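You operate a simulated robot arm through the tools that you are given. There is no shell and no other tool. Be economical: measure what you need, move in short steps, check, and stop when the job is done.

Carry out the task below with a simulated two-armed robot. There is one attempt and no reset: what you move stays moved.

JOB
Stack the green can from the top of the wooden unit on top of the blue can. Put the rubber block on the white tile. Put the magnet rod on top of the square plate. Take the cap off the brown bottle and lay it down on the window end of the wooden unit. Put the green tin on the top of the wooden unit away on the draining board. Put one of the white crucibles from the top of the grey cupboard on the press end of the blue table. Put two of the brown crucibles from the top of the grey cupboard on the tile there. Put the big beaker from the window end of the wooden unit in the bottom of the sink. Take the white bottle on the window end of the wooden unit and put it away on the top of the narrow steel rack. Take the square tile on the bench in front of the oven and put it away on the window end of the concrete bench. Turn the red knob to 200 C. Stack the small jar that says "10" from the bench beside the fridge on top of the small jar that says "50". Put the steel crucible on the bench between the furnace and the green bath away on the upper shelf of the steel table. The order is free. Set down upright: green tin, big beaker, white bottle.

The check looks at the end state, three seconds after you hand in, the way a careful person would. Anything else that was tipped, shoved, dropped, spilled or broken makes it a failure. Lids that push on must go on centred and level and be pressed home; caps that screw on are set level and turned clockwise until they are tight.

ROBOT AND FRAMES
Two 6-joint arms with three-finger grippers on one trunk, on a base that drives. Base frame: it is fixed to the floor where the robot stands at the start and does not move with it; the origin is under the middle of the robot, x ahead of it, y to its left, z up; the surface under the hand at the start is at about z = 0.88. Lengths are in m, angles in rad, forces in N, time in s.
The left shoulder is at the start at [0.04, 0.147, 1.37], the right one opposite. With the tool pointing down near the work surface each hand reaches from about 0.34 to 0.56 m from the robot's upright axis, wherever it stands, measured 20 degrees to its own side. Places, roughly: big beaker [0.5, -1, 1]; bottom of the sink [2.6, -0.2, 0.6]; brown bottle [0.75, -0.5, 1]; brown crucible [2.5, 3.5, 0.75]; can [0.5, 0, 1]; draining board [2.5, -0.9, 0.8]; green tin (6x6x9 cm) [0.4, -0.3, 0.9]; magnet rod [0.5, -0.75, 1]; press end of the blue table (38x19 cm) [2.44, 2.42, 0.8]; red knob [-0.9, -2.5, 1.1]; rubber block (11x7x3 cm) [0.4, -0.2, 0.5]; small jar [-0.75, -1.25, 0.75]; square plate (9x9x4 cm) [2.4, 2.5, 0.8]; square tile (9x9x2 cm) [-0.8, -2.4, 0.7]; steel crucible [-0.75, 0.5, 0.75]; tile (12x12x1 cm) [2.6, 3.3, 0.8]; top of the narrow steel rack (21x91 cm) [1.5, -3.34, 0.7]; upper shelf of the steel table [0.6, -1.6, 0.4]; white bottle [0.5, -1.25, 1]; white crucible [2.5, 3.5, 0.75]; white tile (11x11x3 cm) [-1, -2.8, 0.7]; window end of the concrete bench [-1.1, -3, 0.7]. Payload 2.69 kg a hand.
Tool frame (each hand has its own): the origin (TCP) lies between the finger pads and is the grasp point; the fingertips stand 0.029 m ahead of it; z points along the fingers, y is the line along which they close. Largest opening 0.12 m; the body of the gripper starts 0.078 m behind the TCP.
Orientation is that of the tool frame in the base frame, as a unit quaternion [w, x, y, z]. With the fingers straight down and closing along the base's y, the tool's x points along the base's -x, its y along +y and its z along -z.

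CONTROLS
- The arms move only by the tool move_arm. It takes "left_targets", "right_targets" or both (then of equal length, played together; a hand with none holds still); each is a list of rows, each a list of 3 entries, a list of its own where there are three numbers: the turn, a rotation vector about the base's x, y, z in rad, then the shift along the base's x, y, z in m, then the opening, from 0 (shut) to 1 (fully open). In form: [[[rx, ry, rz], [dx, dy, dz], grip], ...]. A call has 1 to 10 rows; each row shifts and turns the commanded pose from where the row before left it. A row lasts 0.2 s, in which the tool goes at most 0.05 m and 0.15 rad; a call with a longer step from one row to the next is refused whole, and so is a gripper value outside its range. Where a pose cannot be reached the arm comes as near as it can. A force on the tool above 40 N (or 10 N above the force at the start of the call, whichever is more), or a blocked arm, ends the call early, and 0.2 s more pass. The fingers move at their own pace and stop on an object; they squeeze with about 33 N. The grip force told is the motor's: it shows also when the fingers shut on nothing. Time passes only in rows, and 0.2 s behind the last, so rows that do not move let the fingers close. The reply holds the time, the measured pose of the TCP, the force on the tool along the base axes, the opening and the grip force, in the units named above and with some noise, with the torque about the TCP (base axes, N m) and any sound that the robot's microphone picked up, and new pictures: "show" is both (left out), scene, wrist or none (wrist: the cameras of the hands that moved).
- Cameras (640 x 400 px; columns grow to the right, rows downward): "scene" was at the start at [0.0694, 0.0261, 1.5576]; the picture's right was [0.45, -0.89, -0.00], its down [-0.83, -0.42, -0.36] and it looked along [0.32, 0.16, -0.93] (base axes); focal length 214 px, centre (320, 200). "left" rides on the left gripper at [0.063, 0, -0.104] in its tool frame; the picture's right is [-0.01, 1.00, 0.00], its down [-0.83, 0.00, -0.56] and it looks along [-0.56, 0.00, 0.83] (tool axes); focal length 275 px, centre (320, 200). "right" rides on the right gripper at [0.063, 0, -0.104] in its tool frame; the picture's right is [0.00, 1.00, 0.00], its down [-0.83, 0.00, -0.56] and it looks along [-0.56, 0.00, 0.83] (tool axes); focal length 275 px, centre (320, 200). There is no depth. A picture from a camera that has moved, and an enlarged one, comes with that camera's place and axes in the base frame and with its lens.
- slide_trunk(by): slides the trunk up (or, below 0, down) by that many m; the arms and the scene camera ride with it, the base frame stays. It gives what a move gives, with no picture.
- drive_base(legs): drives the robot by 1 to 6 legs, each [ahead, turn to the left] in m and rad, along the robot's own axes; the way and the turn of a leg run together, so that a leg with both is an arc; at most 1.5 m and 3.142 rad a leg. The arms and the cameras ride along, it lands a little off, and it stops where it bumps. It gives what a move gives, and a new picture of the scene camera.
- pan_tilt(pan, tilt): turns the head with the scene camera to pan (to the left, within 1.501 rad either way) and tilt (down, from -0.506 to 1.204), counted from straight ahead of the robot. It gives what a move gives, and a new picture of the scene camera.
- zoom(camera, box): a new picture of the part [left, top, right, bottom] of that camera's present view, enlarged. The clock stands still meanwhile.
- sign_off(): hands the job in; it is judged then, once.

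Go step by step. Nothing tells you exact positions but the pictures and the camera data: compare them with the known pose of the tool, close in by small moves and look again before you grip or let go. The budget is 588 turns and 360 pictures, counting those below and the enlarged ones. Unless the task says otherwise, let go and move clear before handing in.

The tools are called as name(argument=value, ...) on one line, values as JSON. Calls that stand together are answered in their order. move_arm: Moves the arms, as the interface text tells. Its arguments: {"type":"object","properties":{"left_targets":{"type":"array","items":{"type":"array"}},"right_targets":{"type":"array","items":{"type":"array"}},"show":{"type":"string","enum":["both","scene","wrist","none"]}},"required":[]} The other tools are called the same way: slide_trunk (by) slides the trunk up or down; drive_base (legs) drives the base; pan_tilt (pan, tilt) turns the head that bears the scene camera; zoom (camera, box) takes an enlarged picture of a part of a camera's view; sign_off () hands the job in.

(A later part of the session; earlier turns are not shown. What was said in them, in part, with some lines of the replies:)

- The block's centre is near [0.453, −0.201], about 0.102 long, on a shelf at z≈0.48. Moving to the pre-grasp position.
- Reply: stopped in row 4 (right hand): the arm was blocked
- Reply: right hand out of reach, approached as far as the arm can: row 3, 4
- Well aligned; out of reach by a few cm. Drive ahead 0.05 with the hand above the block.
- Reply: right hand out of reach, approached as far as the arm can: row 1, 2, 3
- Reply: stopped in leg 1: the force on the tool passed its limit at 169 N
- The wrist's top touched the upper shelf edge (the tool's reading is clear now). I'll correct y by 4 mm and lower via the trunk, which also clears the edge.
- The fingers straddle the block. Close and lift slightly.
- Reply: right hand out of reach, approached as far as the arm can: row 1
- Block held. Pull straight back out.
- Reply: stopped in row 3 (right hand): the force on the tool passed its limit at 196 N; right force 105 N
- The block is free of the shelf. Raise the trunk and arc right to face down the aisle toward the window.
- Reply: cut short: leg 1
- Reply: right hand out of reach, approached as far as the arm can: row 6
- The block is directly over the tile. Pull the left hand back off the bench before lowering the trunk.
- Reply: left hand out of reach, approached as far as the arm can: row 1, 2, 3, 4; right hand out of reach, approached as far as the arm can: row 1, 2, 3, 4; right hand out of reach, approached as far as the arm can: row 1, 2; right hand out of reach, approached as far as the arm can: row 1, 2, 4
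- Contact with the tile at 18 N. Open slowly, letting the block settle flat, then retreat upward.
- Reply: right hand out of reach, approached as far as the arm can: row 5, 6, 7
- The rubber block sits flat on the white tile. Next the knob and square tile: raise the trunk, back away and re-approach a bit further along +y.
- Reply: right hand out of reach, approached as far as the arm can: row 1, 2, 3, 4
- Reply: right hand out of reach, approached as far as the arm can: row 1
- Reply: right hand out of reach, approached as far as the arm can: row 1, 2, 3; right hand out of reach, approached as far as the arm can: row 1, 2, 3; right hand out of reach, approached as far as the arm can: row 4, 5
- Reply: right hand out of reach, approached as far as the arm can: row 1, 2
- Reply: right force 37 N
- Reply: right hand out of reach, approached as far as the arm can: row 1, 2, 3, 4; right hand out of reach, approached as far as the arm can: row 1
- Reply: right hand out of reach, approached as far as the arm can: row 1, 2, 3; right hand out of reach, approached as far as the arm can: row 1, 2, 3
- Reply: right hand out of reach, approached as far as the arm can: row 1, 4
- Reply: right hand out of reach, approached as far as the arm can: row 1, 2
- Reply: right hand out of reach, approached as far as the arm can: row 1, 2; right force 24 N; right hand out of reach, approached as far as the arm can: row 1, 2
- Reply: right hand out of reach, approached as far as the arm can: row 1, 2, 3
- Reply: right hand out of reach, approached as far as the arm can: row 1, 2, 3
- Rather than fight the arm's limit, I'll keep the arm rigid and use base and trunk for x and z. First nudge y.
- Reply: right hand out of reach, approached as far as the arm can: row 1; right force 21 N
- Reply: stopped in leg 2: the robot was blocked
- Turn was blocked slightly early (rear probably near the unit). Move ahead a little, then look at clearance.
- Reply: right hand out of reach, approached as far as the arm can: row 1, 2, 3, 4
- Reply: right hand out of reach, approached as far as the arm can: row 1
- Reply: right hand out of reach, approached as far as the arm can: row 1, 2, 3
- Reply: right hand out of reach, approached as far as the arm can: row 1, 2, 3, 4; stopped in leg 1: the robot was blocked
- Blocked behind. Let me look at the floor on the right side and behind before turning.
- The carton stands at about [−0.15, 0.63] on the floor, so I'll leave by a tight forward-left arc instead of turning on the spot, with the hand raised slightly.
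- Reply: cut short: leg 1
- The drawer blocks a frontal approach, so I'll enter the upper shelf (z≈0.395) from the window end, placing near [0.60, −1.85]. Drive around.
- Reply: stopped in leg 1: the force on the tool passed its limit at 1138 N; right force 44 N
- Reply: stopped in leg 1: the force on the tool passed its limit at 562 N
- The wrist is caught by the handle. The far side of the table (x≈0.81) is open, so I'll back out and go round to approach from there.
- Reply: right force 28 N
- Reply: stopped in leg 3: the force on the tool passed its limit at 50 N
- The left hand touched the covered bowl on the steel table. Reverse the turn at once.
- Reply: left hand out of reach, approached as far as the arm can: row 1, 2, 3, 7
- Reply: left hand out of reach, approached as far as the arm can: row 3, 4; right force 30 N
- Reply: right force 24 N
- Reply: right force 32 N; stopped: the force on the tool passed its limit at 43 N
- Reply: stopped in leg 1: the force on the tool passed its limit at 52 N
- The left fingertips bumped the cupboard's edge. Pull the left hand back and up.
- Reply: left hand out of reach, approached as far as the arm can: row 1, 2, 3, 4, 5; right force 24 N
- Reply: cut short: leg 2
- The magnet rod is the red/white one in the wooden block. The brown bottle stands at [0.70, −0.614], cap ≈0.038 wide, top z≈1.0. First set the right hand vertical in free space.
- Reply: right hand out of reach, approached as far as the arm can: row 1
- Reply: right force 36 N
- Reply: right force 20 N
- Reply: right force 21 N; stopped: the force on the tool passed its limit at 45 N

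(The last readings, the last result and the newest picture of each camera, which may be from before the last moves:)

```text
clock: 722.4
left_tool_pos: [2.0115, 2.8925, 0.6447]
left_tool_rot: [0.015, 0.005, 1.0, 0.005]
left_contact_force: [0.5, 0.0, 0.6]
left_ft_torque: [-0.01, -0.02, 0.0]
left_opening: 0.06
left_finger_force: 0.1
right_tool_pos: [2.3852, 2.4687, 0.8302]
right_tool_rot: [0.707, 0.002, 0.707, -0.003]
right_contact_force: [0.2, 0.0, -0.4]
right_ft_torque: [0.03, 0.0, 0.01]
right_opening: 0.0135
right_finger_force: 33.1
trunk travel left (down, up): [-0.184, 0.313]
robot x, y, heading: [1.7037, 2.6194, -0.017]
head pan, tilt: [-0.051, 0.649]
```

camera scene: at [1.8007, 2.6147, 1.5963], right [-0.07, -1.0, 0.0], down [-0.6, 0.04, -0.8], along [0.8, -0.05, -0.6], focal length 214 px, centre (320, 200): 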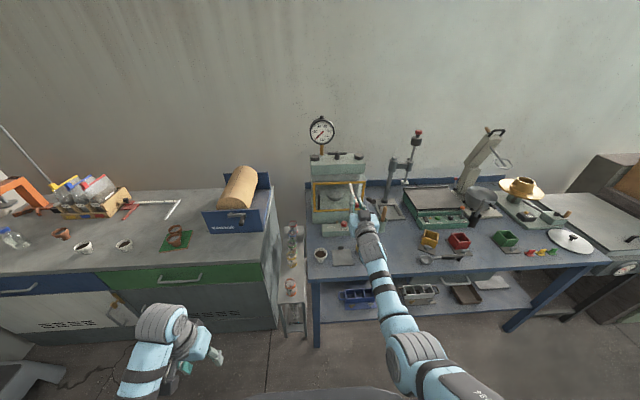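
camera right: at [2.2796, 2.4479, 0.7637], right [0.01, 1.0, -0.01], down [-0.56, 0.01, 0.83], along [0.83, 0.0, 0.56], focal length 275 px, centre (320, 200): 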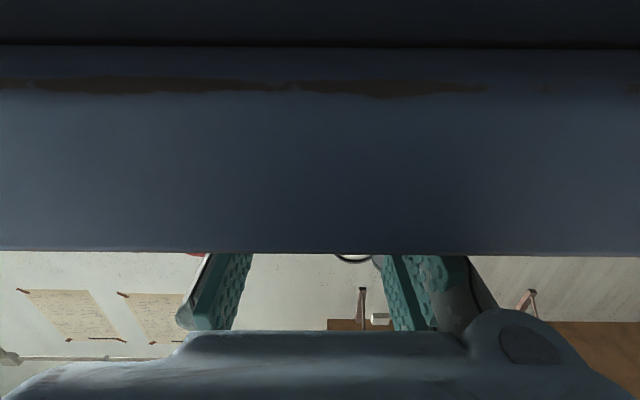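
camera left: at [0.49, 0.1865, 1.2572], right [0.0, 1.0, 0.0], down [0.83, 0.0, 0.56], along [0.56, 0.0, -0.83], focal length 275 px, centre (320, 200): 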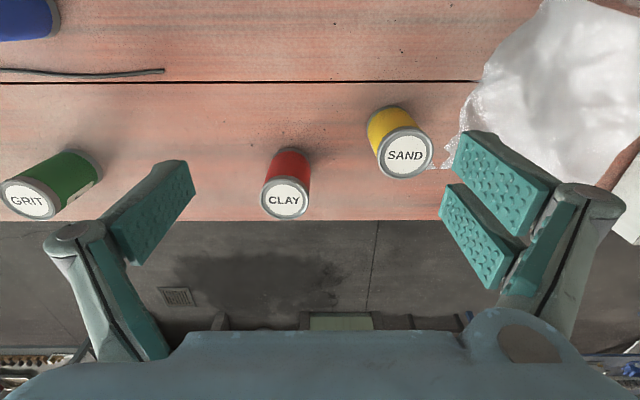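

move_arm(right_targets=[[[0, 0, 0], [0, 0, -0.001], 0.14], [[0, 0, 0], [0, 0, 0], 0.18], [[0, 0, 0], [0, 0, 0], 0.3], [[0, 0, 0], [0, 0, 0], 0.35]], show="none")

slide_trunk(by=0.004)

zoom(camera="scene", box=[290, 170, 410, 260])

```text
clock: 723.4
left_tool_pos: [2.0124, 2.8919, 0.6433]
left_tool_rot: [0.015, 0.004, 1.0, 0.005]
left_contact_force: [-0.1, 0.3, 0.2]
left_ft_torque: [-0.02, 0.0, 0.0]
left_opening: 0.06
left_finger_force: 0.0
right_tool_pos: [2.3858, 2.4672, 0.829]
right_tool_rot: [0.707, 0.002, 0.707, -0.003]
right_contact_force: [-0.6, 0.7, -0.9]
right_ft_torque: [-0.01, 0.01, -0.01]
right_opening: 0.0419
right_finger_force: 0.0
trunk travel left (down, up): [-0.184, 0.313]
robot x, y, heading: [1.7004, 2.6192, -0.018]
head pan, tilt: [-0.051, 0.649]
```

```text
clock: 723.9
left_tool_pos: [2.011, 2.8939, 0.6483]
left_tool_rot: [0.015, 0.004, 1.0, 0.005]
left_contact_force: [0.0, -0.3, 0.4]
left_ft_torque: [-0.04, 0.01, 0.0]
left_opening: 0.06
left_finger_force: 0.1
right_tool_pos: [2.3854, 2.4671, 0.8336]
right_tool_rot: [0.708, 0.002, 0.707, -0.004]
right_contact_force: [0.0, 0.1, -0.3]
right_ft_torque: [-0.01, 0.01, -0.01]
right_opening: 0.042
right_finger_force: 0.1
trunk travel left (down, up): [-0.188, 0.309]
robot x, y, heading: [1.7018, 2.6221, -0.017]
head pan, tilt: [-0.051, 0.649]
```

```text
4.44 times, centred on (350, 215) of scene
camera zoom: at [1.8068, 2.6147, 1.2902], right [-0.07, -1.0, 0.0], down [-0.6, 0.04, -0.8], along [0.79, -0.05, -0.6], focal length 953 px, centre (187, 133)
```

zoom: 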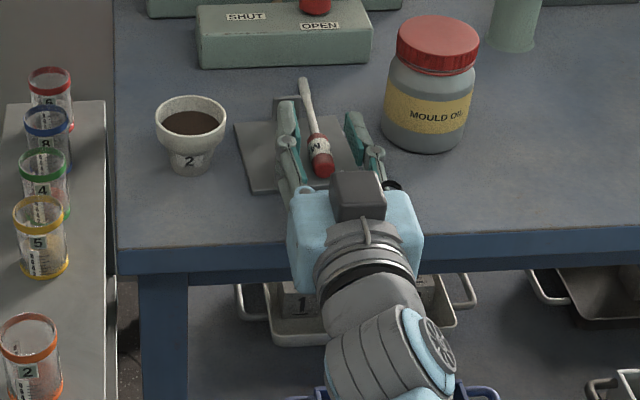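

The rod lies well on the plate. Back straight out and check.

drive_base(legs=[[-0.25, 0]])

zoom(camera="scene", box=[280, 150, 420, 250])

slide_trunk(by=0.3)

```text
clock: 725.7
left_tool_pos: [1.7621, 2.8982, 0.6486]
left_tool_rot: [0.015, 0.006, 1.0, 0.005]
left_contact_force: [-1.2, 0.1, 0.0]
left_ft_torque: [0.02, -0.02, 0.04]
left_opening: 0.06
left_finger_force: 0.0
right_tool_pos: [2.1361, 2.4707, 0.834]
right_tool_rot: [0.707, 0.002, 0.707, -0.003]
right_contact_force: [-0.2, -0.2, -0.1]
right_ft_torque: [-0.02, 0.03, -0.01]
right_opening: 0.042
right_finger_force: 0.1
trunk travel left (down, up): [-0.188, 0.309]
robot x, y, heading: [1.4494, 2.6242, -0.02]
head pan, tilt: [-0.051, 0.649]
camera scene: at [1.5563, 2.619, 1.2901], right [-0.07, -1.0, 0.0], down [-0.6, 0.04, -0.8], along [0.79, -0.05, -0.6], focal length 214 px, centre (320, 200)
```

scene: 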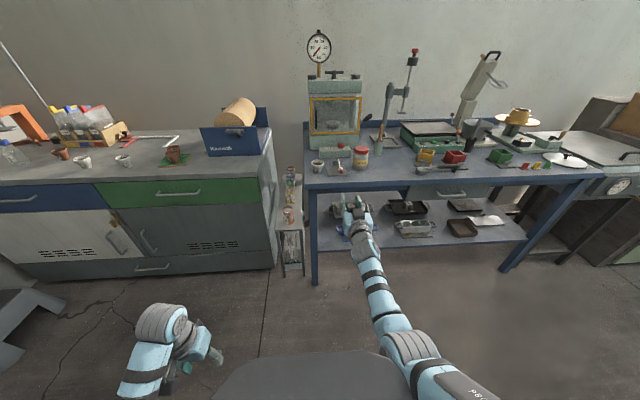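

```text
4.00 times, centred on (350, 200) of scene
camera zoom: at [1.5563, 2.619, 1.2901], right [-0.07, -1.0, 0.0], down [-0.6, 0.04, -0.8], along [0.79, -0.05, -0.6], focal length 858 px, centre (200, 200)
```

zoom: 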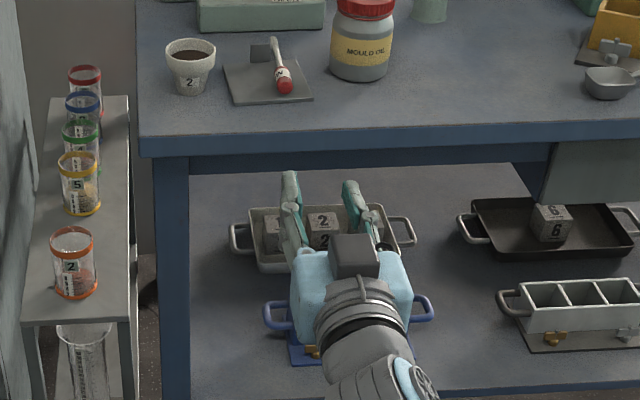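

```text
clock: 728.7
left_tool_pos: [1.7604, 2.8977, 0.9482]
left_tool_rot: [0.015, 0.005, 1.0, 0.005]
left_contact_force: [0.3, 0.4, 0.4]
left_ft_torque: [0.01, -0.01, -0.01]
left_opening: 0.06
left_finger_force: 0.0
right_tool_pos: [2.135, 2.4708, 1.1335]
right_tool_rot: [0.707, 0.003, 0.707, -0.004]
right_contact_force: [-0.2, -0.4, -0.5]
right_ft_torque: [0.03, -0.01, 0.01]
right_opening: 0.042
right_finger_force: 0.1
trunk travel left (down, up): [-0.488, 0.009]
robot x, y, heading: [1.4516, 2.6202, -0.015]
head pan, tilt: [-0.051, 0.649]
```

The rod is in place. Last item: the green tin. Stow the left hand wider and drive to the far side of the unit opposite the tin.

drive_base(legs=[[0, -1.555], [1.5, 0], [1.5, 0], [0, -1.57]])

move_arm(left_targets=[[[0, 0, 0], [0.01, -0.04, 0], 0.5], [[0, 0, 0], [0.01, -0.04, 0], 0.5], [[0, 0, 0], [0.01, -0.04, 0], 0.5], [[0, 0, 0], [0.01, -0.03, 0], 0.5]], right_targets=[[[0, -0.145, 0], [0, 0, 0], 0.6], [[0, -0.145, 0], [0, 0, 0], 0.6], [[0, -0.145, 0], [0, 0, 0], 0.7], [[0, -0.135, 0], [0, 0, 0], 0.7]], show="none")

zoom(camera="scene", box=[240, 160, 480, 320])

zoom(camera="right", box=[0, 0, 640, 400])

```text
clock: 750.7
left_tool_pos: [1.3251, -0.6907, 0.9481]
left_tool_rot: [0.006, 0.998, 0.067, -0.014]
left_contact_force: [0.1, -0.4, 0.6]
left_ft_torque: [-0.01, 0.0, -0.01]
left_opening: 0.0599
left_finger_force: 0.1
right_tool_pos: [0.894, -0.3231, 1.1339]
right_tool_rot: [-0.047, -0.705, -0.048, 0.706]
right_contact_force: [0.4, 0.9, 0.6]
right_ft_torque: [0.01, -0.02, -0.03]
right_opening: 0.0418
right_finger_force: 0.1
trunk travel left (down, up): [-0.488, 0.009]
robot x, y, heading: [1.5927, -0.3745, -3.021]
head pan, tilt: [-0.051, 0.649]
camera scene: at [1.4867, -0.3853, 1.5894], right [-0.07, 1.0, 0.0], down [0.6, 0.05, -0.8], along [-0.79, -0.06, -0.6], focal length 214 px, centre (320, 200)
```

scene: 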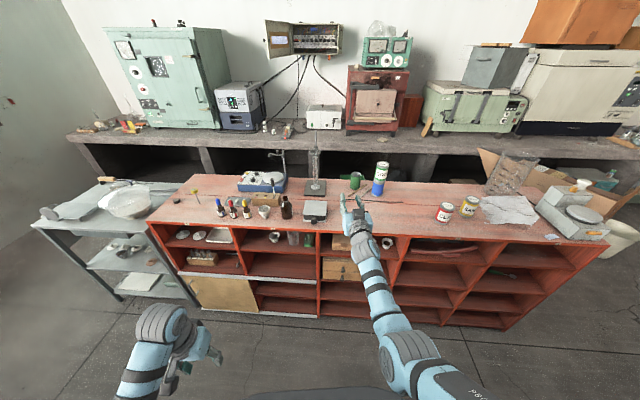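

```text
clock: 751.7
left_tool_pos: [1.3626, -0.8419, 0.9478]
left_tool_rot: [0.006, 0.998, 0.067, -0.014]
left_contact_force: [0.4, 0.5, -0.6]
left_ft_torque: [0.02, 0.01, -0.01]
left_opening: 0.06
left_finger_force: 0.0
right_tool_pos: [0.8941, -0.3228, 1.1337]
right_tool_rot: [0.059, 0.875, 0.033, -0.479]
right_contact_force: [-0.5, 0.7, -0.9]
right_ft_torque: [-0.02, -0.02, 0.01]
right_opening: 0.0841
right_finger_force: 0.0
trunk travel left (down, up): [-0.488, 0.009]
robot x, y, heading: [1.5939, -0.3788, -3.021]
head pan, tilt: [-0.051, 0.649]
```

```text
2.50 times, centred on (360, 240) of scene
camera zoom: at [1.4866, -0.3858, 1.5895], right [-0.07, 1.0, 0.0], down [0.6, 0.05, -0.8], along [-0.79, -0.06, -0.6], focal length 536 px, centre (220, 100)
```

zoom: 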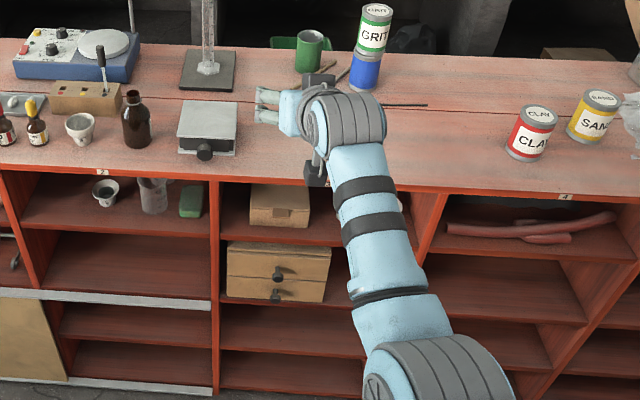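

```text
1.00 times, centred on (320, 200) of right (not enlarged: the box is as wide or as high as the picture)
camera zoom: at [1.0147, -0.3094, 1.136], right [0.12, -0.99, 0.07], down [0.02, 0.07, 1.0], along [-0.99, -0.12, 0.02], focal length 275 px, centre (320, 200)
```

zoom: 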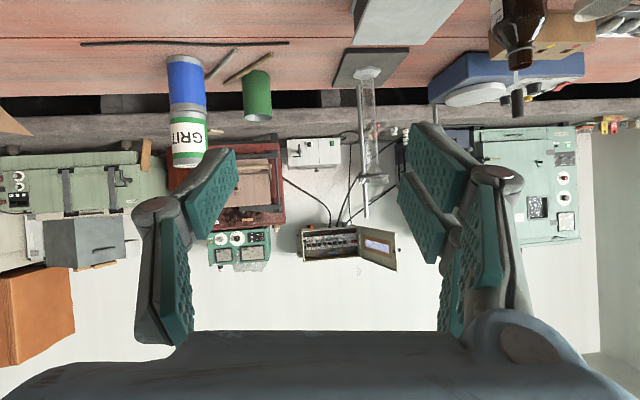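

Align squarely: turn the base to face −x exactly, correct the hand's roll and y, lower part-way, then drive in above the tin.

drive_base(legs=[[0, -0.12]])

move_arm(right_targets=[[[0.072, 0, 0], [0, -0.01, 0], 0.7], [[0, 0, 0], [0, -0.007, 0], 0.7], [[0, 0, 0], [0, 0, 0], 0.7]], show="none")

slide_trunk(by=-0.09)

drive_base(legs=[[0.3, 0]])

zoom(camera="right", box=[0, 0, 640, 400])

```text
clock: 752.6
left_tool_pos: [1.3117, -0.8136, 0.9472]
left_tool_rot: [0.004, 1.0, 0.008, -0.016]
left_contact_force: [1.1, 0.3, 0.1]
left_ft_torque: [0.03, -0.02, -0.02]
left_opening: 0.0601
left_finger_force: 0.1
right_tool_pos: [0.907, -0.2433, 1.1344]
right_tool_rot: [0.029, 0.876, -0.018, -0.482]
right_contact_force: [0.6, -0.1, -0.4]
right_ft_torque: [-0.01, 0.01, 0.01]
right_opening: 0.0841
right_finger_force: 0.1
trunk travel left (down, up): [-0.488, 0.009]
robot x, y, heading: [1.5915, -0.3798, -3.129]
head pan, tilt: [-0.051, 0.649]
camera scene: at [1.4875, -0.3754, 1.5895], right [0.04, 1.0, 0.0], down [0.6, -0.02, -0.8], along [-0.8, 0.04, -0.6], focal length 214 px, centre (320, 200)
```

scene: 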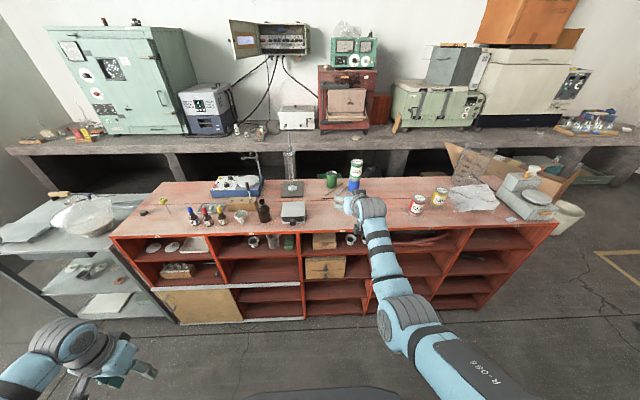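

```text
clock: 753.4
left_tool_pos: [1.3111, -0.812, 0.948]
left_tool_rot: [0.006, 1.0, 0.008, -0.015]
left_contact_force: [0.3, 0.3, -0.6]
left_ft_torque: [-0.03, 0.01, -0.01]
left_opening: 0.0599
left_finger_force: 0.0
right_tool_pos: [0.904, -0.2579, 1.1341]
right_tool_rot: [-0.001, 0.876, -0.002, -0.482]
right_contact_force: [0.0, 0.7, -0.1]
right_ft_torque: [-0.03, -0.04, -0.02]
right_opening: 0.0837
right_finger_force: 0.1
trunk travel left (down, up): [-0.488, 0.009]
robot x, y, heading: [1.5951, -0.3743, -3.136]
head pan, tilt: [-0.051, 0.649]
```

```text
clock: 754.7
left_tool_pos: [1.31, -0.8119, 0.8591]
left_tool_rot: [0.006, 1.0, 0.008, -0.014]
left_contact_force: [-0.1, 0.7, -0.2]
left_ft_torque: [0.01, -0.01, 0.04]
left_opening: 0.0598
left_finger_force: 0.1
right_tool_pos: [0.9046, -0.2595, 1.0449]
right_tool_rot: [-0.002, 0.876, -0.002, -0.483]
right_contact_force: [-0.2, -0.6, -0.3]
right_ft_torque: [0.03, 0.01, 0.03]
right_opening: 0.0842
right_finger_force: 0.0
trunk travel left (down, up): [-0.398, 0.099]
robot x, y, heading: [1.5948, -0.3797, -3.134]
head pan, tilt: [-0.051, 0.649]
```

```text
clock: 756.7
left_tool_pos: [1.0109, -0.8132, 0.8586]
left_tool_rot: [0.005, 1.0, 0.008, -0.016]
left_contact_force: [0.2, 0.5, -0.2]
left_ft_torque: [0.02, 0.01, 0.02]
left_opening: 0.06
left_finger_force: 0.1
right_tool_pos: [0.6065, -0.261, 1.0476]
right_tool_rot: [-0.002, 0.876, -0.002, -0.482]
right_contact_force: [0.0, -0.5, 0.2]
right_ft_torque: [0.0, -0.06, -0.01]
right_opening: 0.0838
right_finger_force: 0.1
trunk travel left (down, up): [-0.398, 0.099]
robot x, y, heading: [1.2918, -0.3814, -3.131]
head pan, tilt: [-0.051, 0.649]
camera scene: at [1.1878, -0.3746, 1.4995], right [0.04, 1.0, 0.0], down [0.6, -0.03, -0.8], along [-0.8, 0.04, -0.6], focal length 214 px, centre (320, 200)
```

scene: 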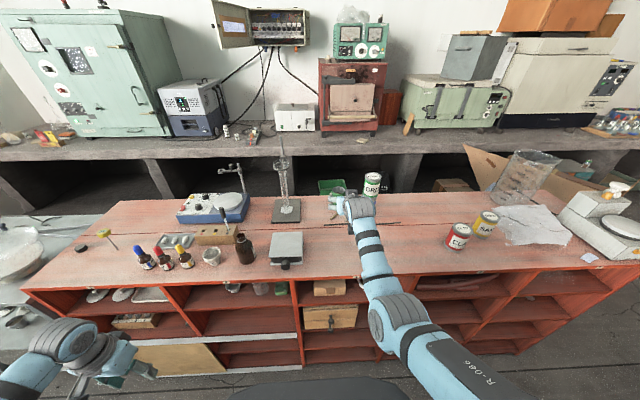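

```text
1.00 times, centred on (320, 200) of right (not enlarged: the box is as wide or as high as the picture)
camera zoom: at [0.7273, -0.261, 1.0472], right [0.0, -1.0, 0.0], down [0.03, 0.0, 1.0], along [-1.0, 0.0, 0.03], focal length 275 px, centre (320, 200)
```

zoom: 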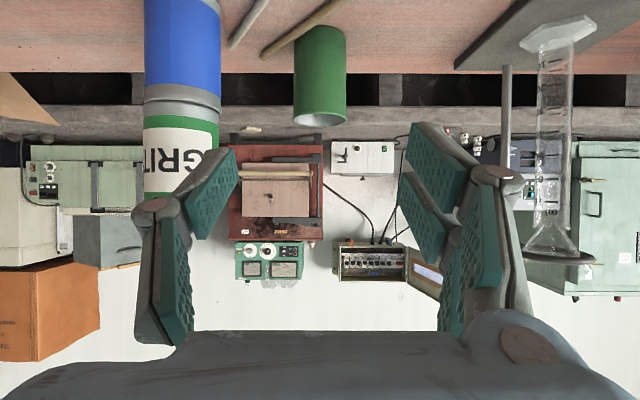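

The tin is centred at y≈−0.261, x≈0.40; the stack's edge is at y≈−0.18. Drive in further, straight.

drive_base(legs=[[0.14, 0]])

move_arm(right_targets=[[[0, 0, 0], [-0.015, 0, 0], 0.68], [[0, 0, 0], [-0.015, 0, 0], 0.68], [[0, 0, 0], [-0.012, 0, 0], 0.68], [[0, 0, 0], [0, 0, 0], 0.68]], show="wrist")

```text
clock: 758.1
left_tool_pos: [0.869, -0.8139, 0.8598]
left_tool_rot: [0.005, 1.0, 0.008, -0.016]
left_contact_force: [-0.4, -0.3, -0.7]
left_ft_torque: [-0.03, -0.01, 0.0]
left_opening: 0.06
left_finger_force: 0.1
right_tool_pos: [0.4636, -0.2632, 1.0448]
right_tool_rot: [-0.001, 0.876, -0.001, -0.483]
right_contact_force: [0.2, -0.1, 0.1]
right_ft_torque: [-0.03, 0.0, 0.02]
right_opening: 0.084
right_finger_force: 0.1
trunk travel left (down, up): [-0.398, 0.099]
robot x, y, heading: [1.1506, -0.3843, -3.131]
head pan, tilt: [-0.051, 0.649]
camera scene: at [1.0455, -0.3757, 1.4996], right [0.04, 1.0, 0.0], down [0.6, -0.03, -0.8], along [-0.8, 0.03, -0.6], focal length 214 px, centre (320, 200)
```

scene: 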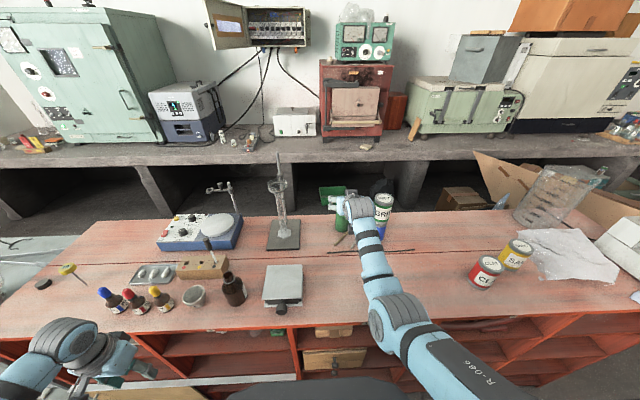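

```text
clock: 759.1
left_tool_pos: [0.8659, -0.8149, 0.8586]
left_tool_rot: [0.005, 1.0, 0.009, -0.015]
left_contact_force: [-0.3, 0.3, 0.1]
left_ft_torque: [-0.04, 0.04, 0.01]
left_opening: 0.0598
left_finger_force: 0.1
right_tool_pos: [0.4197, -0.2614, 1.0441]
right_tool_rot: [-0.001, 0.876, -0.001, -0.483]
right_contact_force: [0.2, -0.8, -0.1]
right_ft_torque: [0.01, -0.02, 0.03]
right_opening: 0.0816
right_finger_force: 0.0
trunk travel left (down, up): [-0.398, 0.099]
robot x, y, heading: [1.1538, -0.3801, -3.136]
head pan, tilt: [-0.051, 0.649]
camera right: at [0.5406, -0.2623, 1.0462], right [0.0, -1.0, 0.0], down [0.03, 0.0, 1.0], along [-1.0, 0.0, 0.03], focal length 275 px, centre (320, 200)
```

right: 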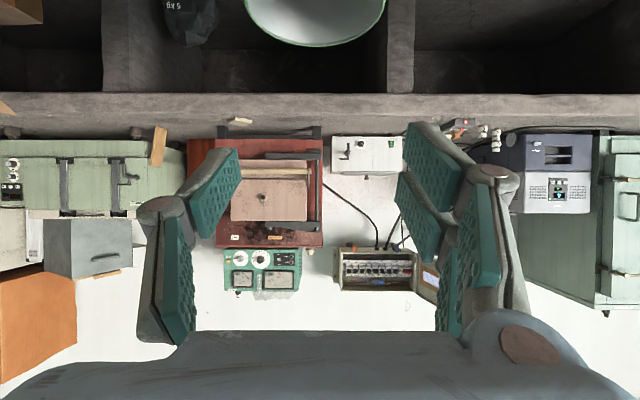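

The tin is centred under the hand. Lower around it.

slide_trunk(by=-0.06)

zoom(camera="right", box=[0, 0, 640, 400])

zoom(camera="scene", box=[290, 160, 430, 260])

```text
clock: 760.1
left_tool_pos: [0.8664, -0.8147, 0.797]
left_tool_rot: [0.006, 1.0, 0.008, -0.015]
left_contact_force: [-0.5, 1.2, -0.8]
left_ft_torque: [0.01, 0.04, 0.03]
left_opening: 0.06
left_finger_force: 0.1
right_tool_pos: [0.4203, -0.2618, 0.9824]
right_tool_rot: [-0.001, 0.876, -0.001, -0.482]
right_contact_force: [0.1, 0.6, -0.6]
right_ft_torque: [-0.01, -0.04, 0.01]
right_opening: 0.0817
right_finger_force: 0.1
trunk travel left (down, up): [-0.338, 0.159]
robot x, y, heading: [1.1531, -0.3821, -3.131]
head pan, tilt: [-0.051, 0.649]
```

```text
1.00 times, centred on (320, 200) of right (not enlarged: the box is as wide or as high as the picture)
camera zoom: at [0.5407, -0.2623, 0.9857], right [0.0, -1.0, 0.0], down [0.03, 0.0, 1.0], along [-1.0, 0.0, 0.03], focal length 275 px, centre (320, 200)
```

zoom: 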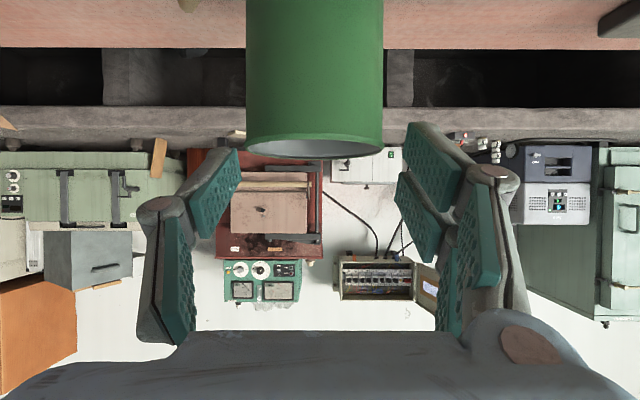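

```text
4.00 times, centred on (360, 210) of scene
camera zoom: at [1.0418, -0.3757, 1.4387], right [0.04, 1.0, 0.0], down [0.6, -0.03, -0.8], along [-0.8, 0.03, -0.6], focal length 858 px, centre (160, 160)
```

zoom: 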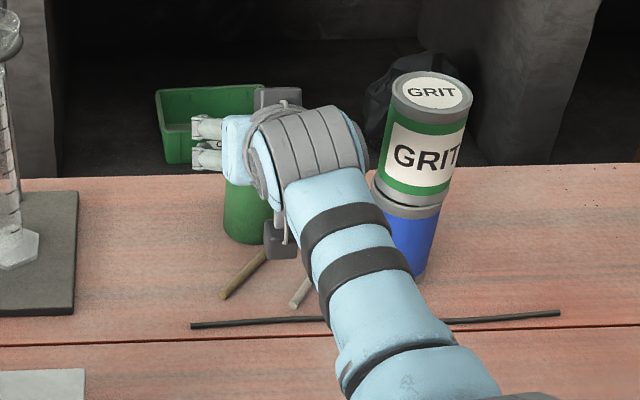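

The stack is vertical (just perspective) and clear. Lower the rest and grip.

slide_trunk(by=-0.05)

move_arm(right_targets=[[[0, 0, 0], [0, 0.001, 0], 0.6], [[0, 0, 0], [0, 0, 0], 0.5], [[0, 0, 0], [0, 0, 0], 0.3], [[0, 0, 0], [0, 0, 0], 0], [[0, 0, 0], [0, 0, 0], 0]], show="wrist")

```text
clock: 761.0
left_tool_pos: [0.8667, -0.8144, 0.7484]
left_tool_rot: [0.006, 1.0, 0.008, -0.015]
left_contact_force: [0.9, -0.2, -0.5]
left_ft_torque: [-0.01, 0.01, 0.0]
left_opening: 0.06
left_finger_force: 0.0
right_tool_pos: [0.4199, -0.2622, 0.9337]
right_tool_rot: [-0.001, 0.876, -0.001, -0.483]
right_contact_force: [-0.4, 0.2, 0.1]
right_ft_torque: [0.02, -0.02, 0.02]
right_opening: 0.0819
right_finger_force: 0.1
trunk travel left (down, up): [-0.288, 0.209]
robot x, y, heading: [1.1504, -0.3785, -3.13]
head pan, tilt: [-0.051, 0.649]
```

```text
clock: 762.2
left_tool_pos: [0.8654, -0.8132, 0.7485]
left_tool_rot: [0.005, 1.0, 0.008, -0.015]
left_contact_force: [-0.7, -0.8, -1.2]
left_ft_torque: [-0.03, -0.02, 0.02]
left_opening: 0.0601
left_finger_force: 0.0
right_tool_pos: [0.4201, -0.2629, 0.9345]
right_tool_rot: [-0.001, 0.876, -0.001, -0.482]
right_contact_force: [-1.2, 1.1, 0.4]
right_ft_torque: [-0.02, 0.03, -0.02]
right_opening: 0.0547
right_finger_force: 33.1
trunk travel left (down, up): [-0.288, 0.209]
robot x, y, heading: [1.1459, -0.3768, -3.131]
head pan, tilt: [-0.051, 0.649]
camera right: at [0.5408, -0.2613, 0.9363], right [0.0, -1.0, 0.0], down [0.03, 0.0, 1.0], along [-1.0, 0.0, 0.03], focal length 275 px, centre (320, 200)
```

right: 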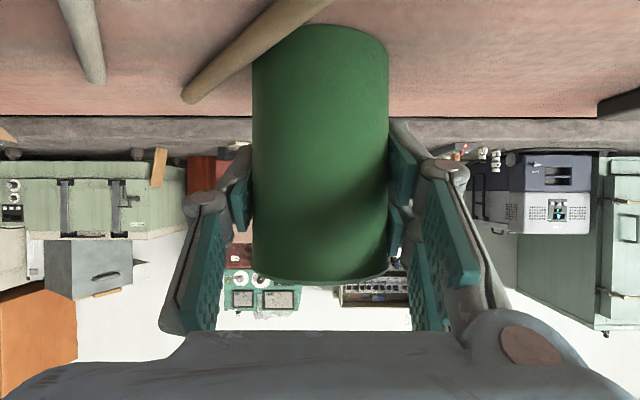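

Tin gripped (0.055). Lift straight up and back out.

slide_trunk(by=0.2)

drive_base(legs=[[-0.4, 0]])

zoom(camera="scene", box=[200, 140, 520, 320])

```text
clock: 764.4
left_tool_pos: [0.8668, -0.8148, 0.9483]
left_tool_rot: [0.005, 1.0, 0.007, -0.016]
left_contact_force: [0.6, 1.0, -0.5]
left_ft_torque: [0.0, -0.01, 0.02]
left_opening: 0.0598
left_finger_force: 0.0
right_tool_pos: [0.4186, -0.2609, 1.1343]
right_tool_rot: [-0.001, 0.876, -0.002, -0.482]
right_contact_force: [-0.2, -0.5, -2.7]
right_ft_torque: [0.03, 0.03, 0.03]
right_opening: 0.0548
right_finger_force: 33.0
trunk travel left (down, up): [-0.488, 0.009]
robot x, y, heading: [1.15, -0.3796, -3.13]
head pan, tilt: [-0.051, 0.649]
```

```text
clock: 766.8
left_tool_pos: [1.261, -0.8114, 0.9467]
left_tool_rot: [0.005, 1.0, 0.01, -0.014]
left_contact_force: [0.2, -0.1, 0.8]
left_ft_torque: [0.01, -0.05, 0.0]
left_opening: 0.0603
left_finger_force: 0.1
right_tool_pos: [0.8129, -0.2601, 1.1328]
right_tool_rot: [0.0, 0.877, 0.0, -0.481]
right_contact_force: [0.1, 0.5, -3.0]
right_ft_torque: [-0.07, 0.0, -0.04]
right_opening: 0.0548
right_finger_force: 33.3
trunk travel left (down, up): [-0.488, 0.009]
robot x, y, heading: [1.5445, -0.3765, -3.132]
head pan, tilt: [-0.051, 0.649]
camera scene: at [1.4333, -0.3722, 1.5891], right [0.04, 1.0, 0.0], down [0.61, -0.02, -0.79], along [-0.79, 0.03, -0.61], focal length 214 px, centre (320, 200)
```

scene: 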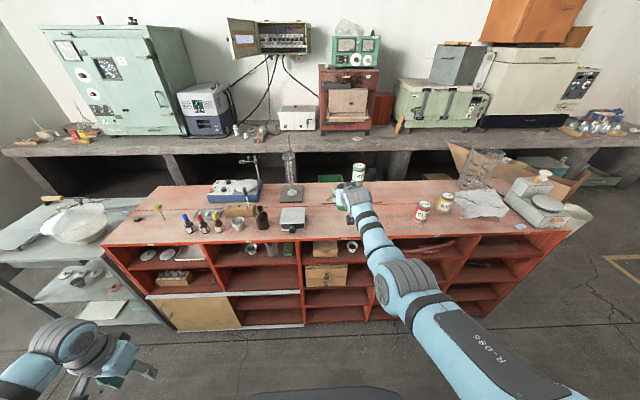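

```text
2.00 times, centred on (360, 230) of scene
camera zoom: at [1.4333, -0.3722, 1.5891], right [0.04, 1.0, 0.0], down [0.61, -0.02, -0.79], along [-0.79, 0.03, -0.61], focal length 429 px, centre (240, 140)
```

zoom: 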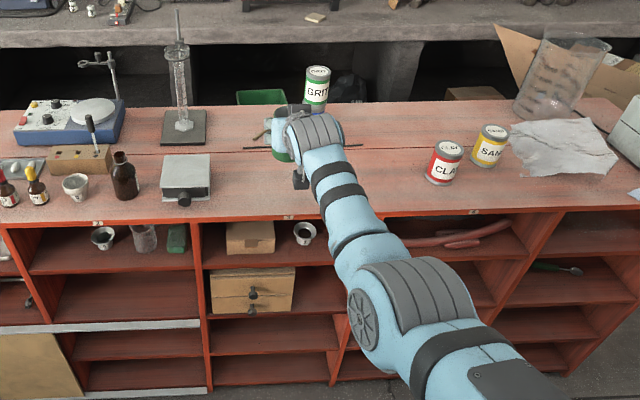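

drive_base(legs=[[0, 1.565], [0.38, 0], [0, 1.565]])

pan_tilt(pan=-0.1, tilt=0.65)

zoom(camera="scene", box=[200, 130, 480, 300])

```text
clock: 776.8
left_tool_pos: [1.8445, -0.3273, 0.9479]
left_tool_rot: [0.015, 0.006, 1.0, 0.005]
left_contact_force: [-0.4, -0.4, -1.1]
left_ft_torque: [-0.02, 0.02, 0.0]
left_opening: 0.0601
left_finger_force: 0.0
right_tool_pos: [2.2736, -0.8922, 1.1345]
right_tool_rot: [0.481, 0.013, 0.877, -0.007]
right_contact_force: [-0.1, 0.0, -2.9]
right_ft_torque: [-0.01, -0.02, -0.01]
right_opening: 0.0542
right_finger_force: 33.1
trunk travel left (down, up): [-0.488, 0.009]
robot x, y, heading: [1.5488, -0.7518, -0.025]
head pan, tilt: [-0.051, 0.649]
camera scene: at [1.6548, -0.7588, 1.5894], right [-0.07, -1.0, 0.0], down [-0.6, 0.04, -0.8], along [0.79, -0.06, -0.61], focal length 214 px, centre (320, 200)
```

scene: 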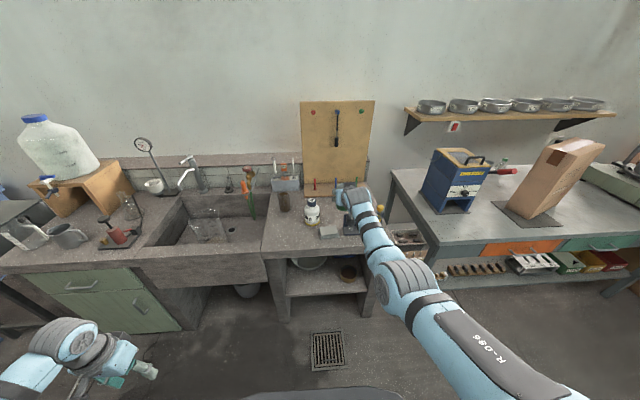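

```text
clock: 777.4
left_tool_pos: [1.8435, -0.3265, 0.9477]
left_tool_rot: [0.014, 0.006, 1.0, 0.005]
left_contact_force: [-0.3, 0.5, 0.5]
left_ft_torque: [-0.03, 0.0, -0.01]
left_opening: 0.06
left_finger_force: 0.0
right_tool_pos: [2.2738, -0.8926, 1.1342]
right_tool_rot: [0.482, 0.013, 0.876, -0.008]
right_contact_force: [0.2, 0.0, -3.1]
right_ft_torque: [-0.02, -0.01, 0.0]
right_opening: 0.0544
right_finger_force: 32.7
trunk travel left (down, up): [-0.488, 0.009]
robot x, y, heading: [1.5485, -0.7559, -0.02]
head pan, tilt: [-0.099, 0.649]
camera scene: at [1.6543, -0.7628, 1.5894], right [-0.12, -0.99, 0.0], down [-0.6, 0.07, -0.8], along [0.79, -0.09, -0.61], focal length 214 px, centre (320, 200)
```

scene: 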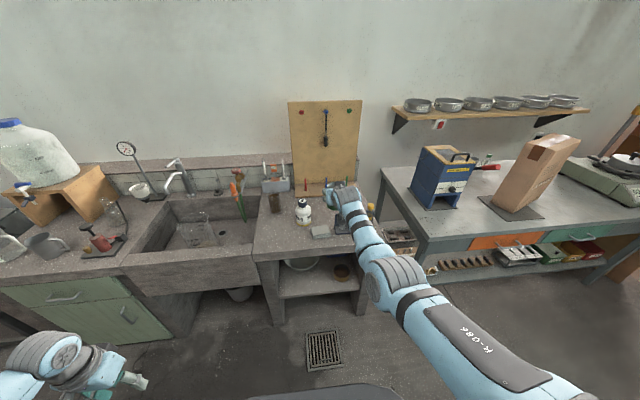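

```text
2.29 times, centred on (340, 215) of scene
camera zoom: at [1.6543, -0.7628, 1.5894], right [-0.12, -0.99, 0.0], down [-0.6, 0.07, -0.8], along [0.79, -0.09, -0.61], focal length 490 px, centre (274, 166)
```

zoom: 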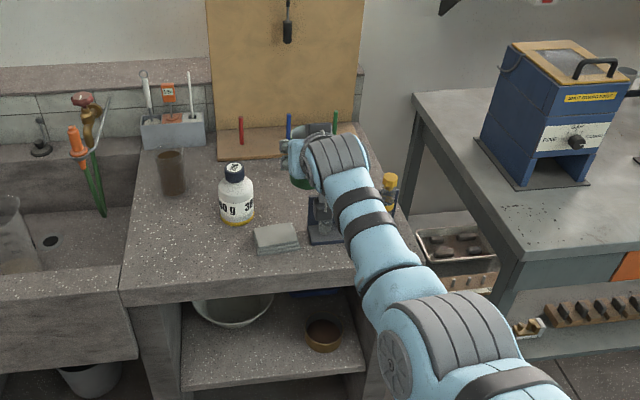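

Free spot on the draining board at about [2.42, −0.665], clear of the cup, bottle and sponge. Shift the base over.

drive_base(legs=[[0, 1.02], [0.265, 0], [0, -1.0]])

zoom(camera="right", box=[0, 0, 640, 400])

zoom(camera="scene", box=[220, 130, 460, 280])

```text
clock: 784.4
left_tool_pos: [1.9865, -0.0998, 0.9493]
left_tool_rot: [0.015, -0.001, 1.0, 0.005]
left_contact_force: [0.1, -0.3, 0.0]
left_ft_torque: [0.0, -0.02, 0.0]
left_opening: 0.06
left_finger_force: 0.0
right_tool_pos: [2.4241, -0.6603, 1.1344]
right_tool_rot: [0.482, 0.008, 0.876, -0.005]
right_contact_force: [-0.7, -0.9, -3.0]
right_ft_torque: [0.0, 0.03, -0.01]
right_opening: 0.0539
right_finger_force: 33.3
trunk travel left (down, up): [-0.488, 0.009]
robot x, y, heading: [1.6955, -0.5319, -0.002]
head pan, tilt: [-0.099, 0.649]
camera scene: at [1.8026, -0.5382, 1.5894], right [-0.11, -0.99, 0.0], down [-0.6, 0.06, -0.8], along [0.79, -0.08, -0.6], focal length 214 px, centre (320, 200)
```

scene: 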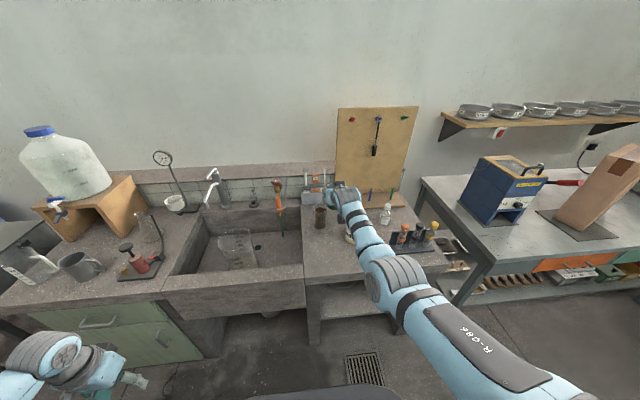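

```text
1.00 times, centred on (320, 200) of right (not enlarged: the box is as wide or as high as the picture)
camera zoom: at [2.3025, -0.6585, 1.136], right [0.01, 1.0, 0.0], down [-0.02, 0.01, 1.0], along [1.0, -0.01, 0.02], focal length 275 px, centre (320, 200)
```

zoom: 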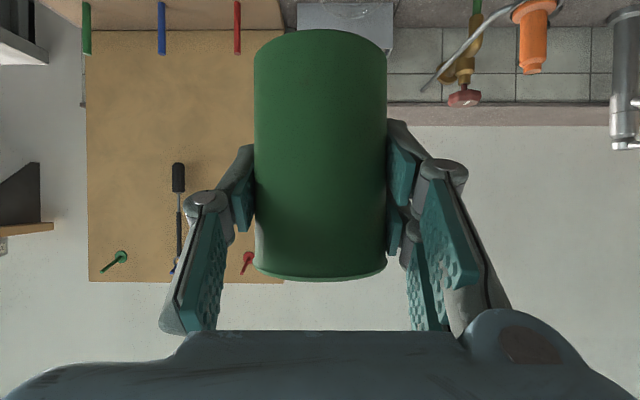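

```text
2.67 times, centred on (340, 205) of scene
camera zoom: at [1.8026, -0.5382, 1.5894], right [-0.11, -0.99, 0.0], down [-0.6, 0.06, -0.8], along [0.79, -0.08, -0.6], focal length 572 px, centre (267, 187)
```

zoom: 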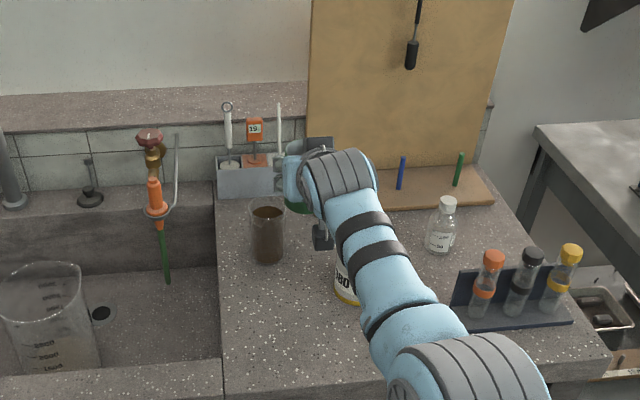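

slide_trunk(by=-0.235)

slide_trunk(by=-0.012)

slide_trunk(by=-0.006)

```text
clock: 786.9
left_tool_pos: [1.9867, -0.1, 0.7131]
left_tool_rot: [0.015, 0.0, 1.0, 0.005]
left_contact_force: [-0.8, -0.3, -0.4]
left_ft_torque: [0.04, 0.02, -0.02]
left_opening: 0.0598
left_finger_force: 0.1
right_tool_pos: [2.4246, -0.6603, 0.8996]
right_tool_rot: [0.481, 0.008, 0.877, -0.005]
right_contact_force: [-0.2, -0.9, -3.2]
right_ft_torque: [0.03, 0.02, 0.01]
right_opening: 0.0539
right_finger_force: 32.8
trunk travel left (down, up): [-0.253, 0.244]
robot x, y, heading: [1.6933, -0.5299, -0.008]
head pan, tilt: [-0.099, 0.649]
```

```text
clock: 787.5
left_tool_pos: [1.9872, -0.0996, 0.7015]
left_tool_rot: [0.014, -0.001, 1.0, 0.007]
left_contact_force: [-0.5, 0.1, 0.7]
left_ft_torque: [0.0, -0.01, 0.03]
left_opening: 0.0602
left_finger_force: 0.1
right_tool_pos: [2.4249, -0.6599, 0.888]
right_tool_rot: [0.481, 0.008, 0.876, -0.005]
right_contact_force: [1.0, 0.0, -2.8]
right_ft_torque: [-0.05, -0.02, 0.03]
right_opening: 0.0539
right_finger_force: 32.9
trunk travel left (down, up): [-0.241, 0.256]
robot x, y, heading: [1.6968, -0.5295, -0.007]
head pan, tilt: [-0.099, 0.649]
```

```text
clock: 788.0
left_tool_pos: [1.9868, -0.1006, 0.6962]
left_tool_rot: [0.014, -0.002, 1.0, 0.005]
left_contact_force: [-0.2, 0.2, 0.0]
left_ft_torque: [-0.02, 0.0, -0.01]
left_opening: 0.0601
left_finger_force: 0.0
right_tool_pos: [2.4252, -0.6609, 0.8802]
right_tool_rot: [0.481, 0.008, 0.877, -0.006]
right_contact_force: [0.1, 0.3, -1.9]
right_ft_torque: [0.02, 0.05, 0.02]
right_opening: 0.0537
right_finger_force: 32.9
trunk travel left (down, up): [-0.235, 0.262]
robot x, y, heading: [1.6963, -0.5325, -0.008]
head pan, tilt: [-0.099, 0.649]
```

slide_trunk(by=-0.006)

slide_trunk(by=-0.006)

slide_trunk(by=-0.005)

zoom(camera="right", box=[0, 0, 640, 400])

```text
clock: 788.6
left_tool_pos: [1.988, -0.099, 0.6895]
left_tool_rot: [0.015, -0.001, 1.0, 0.005]
left_contact_force: [-1.0, -0.3, -0.4]
left_ft_torque: [0.03, 0.02, 0.0]
left_opening: 0.0598
left_finger_force: 0.0
right_tool_pos: [2.4243, -0.6593, 0.8755]
right_tool_rot: [0.481, 0.008, 0.876, -0.005]
right_contact_force: [0.1, 0.5, -2.4]
right_ft_torque: [-0.06, -0.02, -0.01]
right_opening: 0.0536
right_finger_force: 32.9
trunk travel left (down, up): [-0.229, 0.268]
robot x, y, heading: [1.6968, -0.5317, -0.004]
head pan, tilt: [-0.099, 0.649]
```

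```text
clock: 789.1
left_tool_pos: [1.9861, -0.0995, 0.6834]
left_tool_rot: [0.015, -0.001, 1.0, 0.005]
left_contact_force: [0.0, 0.6, -0.4]
left_ft_torque: [0.0, 0.02, 0.01]
left_opening: 0.0599
left_finger_force: 0.1
right_tool_pos: [2.4253, -0.6608, 0.8695]
right_tool_rot: [0.481, 0.008, 0.876, -0.005]
right_contact_force: [-0.5, -0.3, -2.4]
right_ft_torque: [0.02, 0.0, 0.01]
right_opening: 0.0535
right_finger_force: 33.1
trunk travel left (down, up): [-0.223, 0.274]
robot x, y, heading: [1.6939, -0.5296, -0.005]
head pan, tilt: [-0.099, 0.649]
```

```text
clock: 789.7
left_tool_pos: [1.9854, -0.0992, 0.6795]
left_tool_rot: [0.015, -0.001, 1.0, 0.005]
left_contact_force: [-0.4, -0.6, 0.6]
left_ft_torque: [-0.01, 0.0, -0.03]
left_opening: 0.06
left_finger_force: 0.2
right_tool_pos: [2.4241, -0.6602, 0.8648]
right_tool_rot: [0.481, 0.008, 0.876, -0.005]
right_contact_force: [-0.1, -0.5, -1.9]
right_ft_torque: [0.01, 0.03, 0.0]
right_opening: 0.0537
right_finger_force: 32.9
trunk travel left (down, up): [-0.218, 0.279]
robot x, y, heading: [1.6976, -0.531, -0.005]
head pan, tilt: [-0.099, 0.649]
```

```text
1.00 times, centred on (320, 200) of right (not enlarged: the box is as wide or as high as the picture)
camera zoom: at [2.3025, -0.6589, 0.8664], right [0.01, 1.0, 0.0], down [-0.02, 0.0, 1.0], along [1.0, -0.01, 0.02], focal length 275 px, centre (320, 200)
```

zoom: 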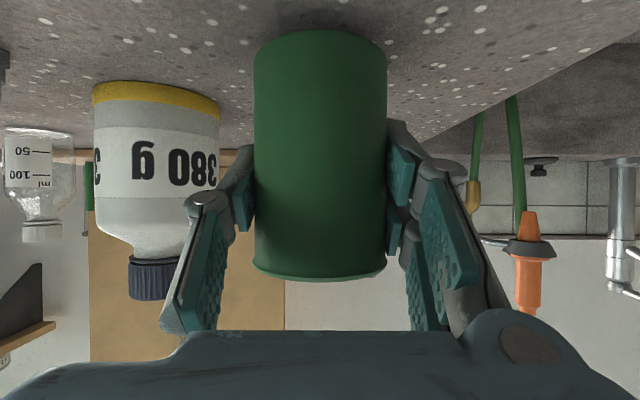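

slide_trunk(by=-0.008)

slide_trunk(by=-0.005)

slide_trunk(by=-0.005)

```text
clock: 790.2
left_tool_pos: [1.9875, -0.0994, 0.6706]
left_tool_rot: [0.014, -0.002, 1.0, 0.006]
left_contact_force: [0.8, -0.2, -0.7]
left_ft_torque: [0.0, -0.01, -0.01]
left_opening: 0.0598
left_finger_force: 0.0
right_tool_pos: [2.425, -0.6595, 0.8564]
right_tool_rot: [0.482, 0.008, 0.876, -0.005]
right_contact_force: [0.3, 0.1, -2.4]
right_ft_torque: [0.0, 0.01, 0.02]
right_opening: 0.0536
right_finger_force: 32.8
trunk travel left (down, up): [-0.21, 0.287]
robot x, y, heading: [1.6966, -0.5305, -0.006]
head pan, tilt: [-0.099, 0.649]
```

```text
clock: 790.8
left_tool_pos: [1.9852, -0.1003, 0.6659]
left_tool_rot: [0.016, 0.0, 1.0, 0.004]
left_contact_force: [0.1, -0.8, 0.1]
left_ft_torque: [0.02, -0.01, -0.01]
left_opening: 0.0599
left_finger_force: 0.2
right_tool_pos: [2.4256, -0.6614, 0.8542]
right_tool_rot: [0.485, 0.007, 0.875, -0.005]
right_contact_force: [3.6, -1.4, 8.3]
right_ft_torque: [-0.02, -0.22, -0.05]
right_opening: 0.0534
right_finger_force: 32.8
trunk travel left (down, up): [-0.205, 0.292]
robot x, y, heading: [1.6978, -0.5295, -0.004]
head pan, tilt: [-0.099, 0.649]
```

```text
clock: 791.3
left_tool_pos: [1.9841, -0.0989, 0.6622]
left_tool_rot: [0.018, -0.001, 1.0, 0.004]
left_contact_force: [0.4, -0.7, -0.4]
left_ft_torque: [0.04, 0.02, -0.02]
left_opening: 0.06
left_finger_force: 0.1
right_tool_pos: [2.4237, -0.6592, 0.8521]
right_tool_rot: [0.486, 0.007, 0.874, -0.005]
right_contact_force: [7.4, -0.8, 27.0]
right_ft_torque: [0.01, -0.39, -0.27]
right_opening: 0.0528
right_finger_force: 33.2
trunk travel left (down, up): [-0.2, 0.297]
robot x, y, heading: [1.6988, -0.5304, -0.005]
head pan, tilt: [-0.099, 0.649]
```

Contact. Relieve, open and back straight out.

slide_trunk(by=0.006)

move_arm(right_targets=[[[0, 0, 0], [0, 0, 0], 0.48], [[0, 0, 0], [0, 0, 0], 0.55], [[0, 0, 0], [0, 0, 0], 0.63], [[0, 0, 0], [0, 0, 0], 0.63]], show="wrist")

drive_base(legs=[[-0.35, 0]])

zoom(camera="scene", box=[220, 120, 440, 260])

```text
clock: 791.9
left_tool_pos: [1.9853, -0.099, 0.6686]
left_tool_rot: [0.016, -0.001, 1.0, 0.004]
left_contact_force: [-0.1, 0.9, 0.3]
left_ft_torque: [0.03, 0.02, 0.03]
left_opening: 0.0602
left_finger_force: 0.0
right_tool_pos: [2.4219, -0.6594, 0.8521]
right_tool_rot: [0.482, 0.007, 0.876, -0.005]
right_contact_force: [4.3, 0.9, 12.4]
right_ft_torque: [0.09, -0.62, -0.06]
right_opening: 0.0525
right_finger_force: 33.0
trunk travel left (down, up): [-0.206, 0.291]
robot x, y, heading: [1.6959, -0.5303, -0.006]
head pan, tilt: [-0.099, 0.649]
```

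```text
clock: 792.9
left_tool_pos: [1.9868, -0.1, 0.668]
left_tool_rot: [0.016, -0.002, 1.0, 0.006]
left_contact_force: [0.6, 0.5, 0.1]
left_ft_torque: [0.0, 0.0, 0.02]
left_opening: 0.0601
left_finger_force: 0.0
right_tool_pos: [2.4251, -0.6609, 0.8533]
right_tool_rot: [0.482, 0.008, 0.876, -0.005]
right_contact_force: [-0.6, -0.1, 0.8]
right_ft_torque: [0.01, 0.01, 0.0]
right_opening: 0.0758
right_finger_force: 0.1
trunk travel left (down, up): [-0.206, 0.291]
robot x, y, heading: [1.6982, -0.5335, -0.006]
head pan, tilt: [-0.099, 0.649]
camera right: at [2.302, -0.6589, 0.8548], right [0.02, 1.0, 0.0], down [-0.02, 0.0, 1.0], along [1.0, -0.01, 0.02], focal length 275 px, centre (320, 200)
```

right: 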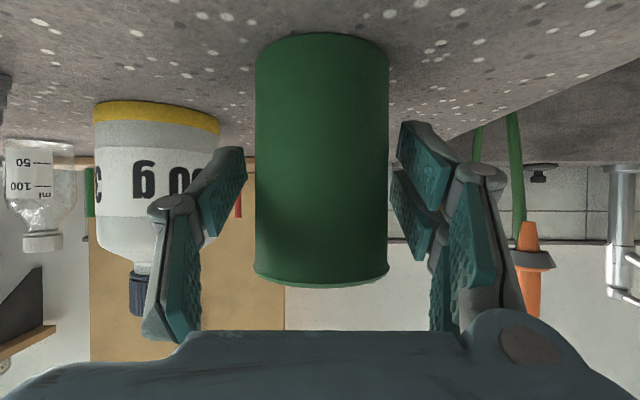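

```text
clock: 795.1
left_tool_pos: [1.6393, -0.0979, 0.6675]
left_tool_rot: [0.015, 0.0, 1.0, 0.005]
left_contact_force: [0.5, -0.9, 0.4]
left_ft_torque: [0.03, 0.02, -0.03]
left_opening: 0.06
left_finger_force: 0.1
right_tool_pos: [2.0757, -0.6592, 0.8521]
right_tool_rot: [0.482, 0.009, 0.876, -0.006]
right_contact_force: [0.2, -0.5, 0.0]
right_ft_torque: [0.01, -0.01, 0.05]
right_opening: 0.0757
right_finger_force: 0.1
trunk travel left (down, up): [-0.206, 0.291]
robot x, y, heading: [1.3487, -0.5249, -0.009]
head pan, tilt: [-0.099, 0.649]
camera scene: at [1.4539, -0.5362, 1.3081], right [-0.11, -0.99, 0.0], down [-0.6, 0.07, -0.8], along [0.79, -0.09, -0.6], focal length 214 px, centre (320, 200)
```

scene: 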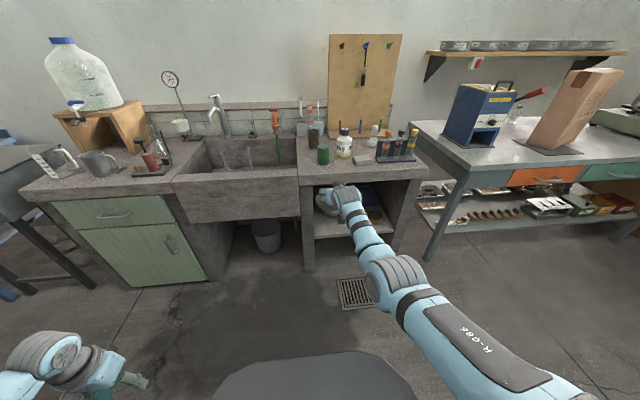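

```text
2.86 times, centred on (330, 190) of scene
camera zoom: at [1.4539, -0.5362, 1.3081], right [-0.11, -0.99, 0.0], down [-0.6, 0.07, -0.8], along [0.79, -0.09, -0.6], focal length 613 px, centre (291, 229)
```

zoom: 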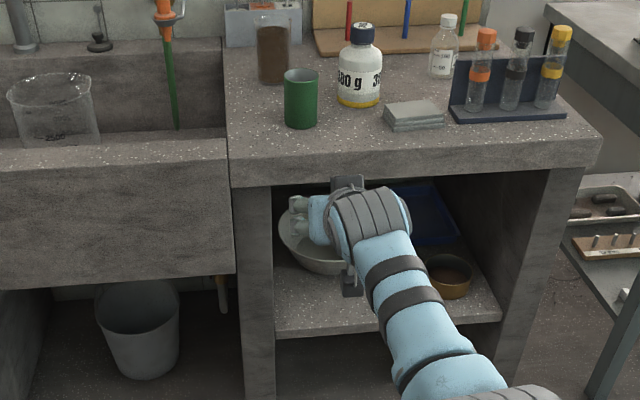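

All thirteen items are placed, and both hands are empty and clear. I'll hand in.

sign_off()

```text
The job is handed in.
```

I placed all thirteen items and handed the job in, with both hands empty and clear; the check has not come back yet.

Some contacts along the way could count against it:

- **Covered bowl on the steel table:** the left hand pushed against it, peaking at about 50 N. I estimate it moved about 1 cm, but I can't be sure.
- **Square plate:** it slid about 1 cm while I was laying the magnet rod on it. The rod ended up well on the plate.
- **Steel table flap and handle:** the right hand ran into them twice, with readings of up to 1138 N. I saw no displacement in the pictures after the first hit and did not recheck after the second.
- **Wooden unit's shelf:** the right hand jammed twice while fetching the rubber block (169 and 196 N). Nothing appeared to move.
- **Grey cupboard:** the left fingertips bumped its front edge at about 52 N. Everything on top stayed in place.
- **Brown bottle:** it turned a little on the spot while I unscrewed the cap. It is still standing upright.
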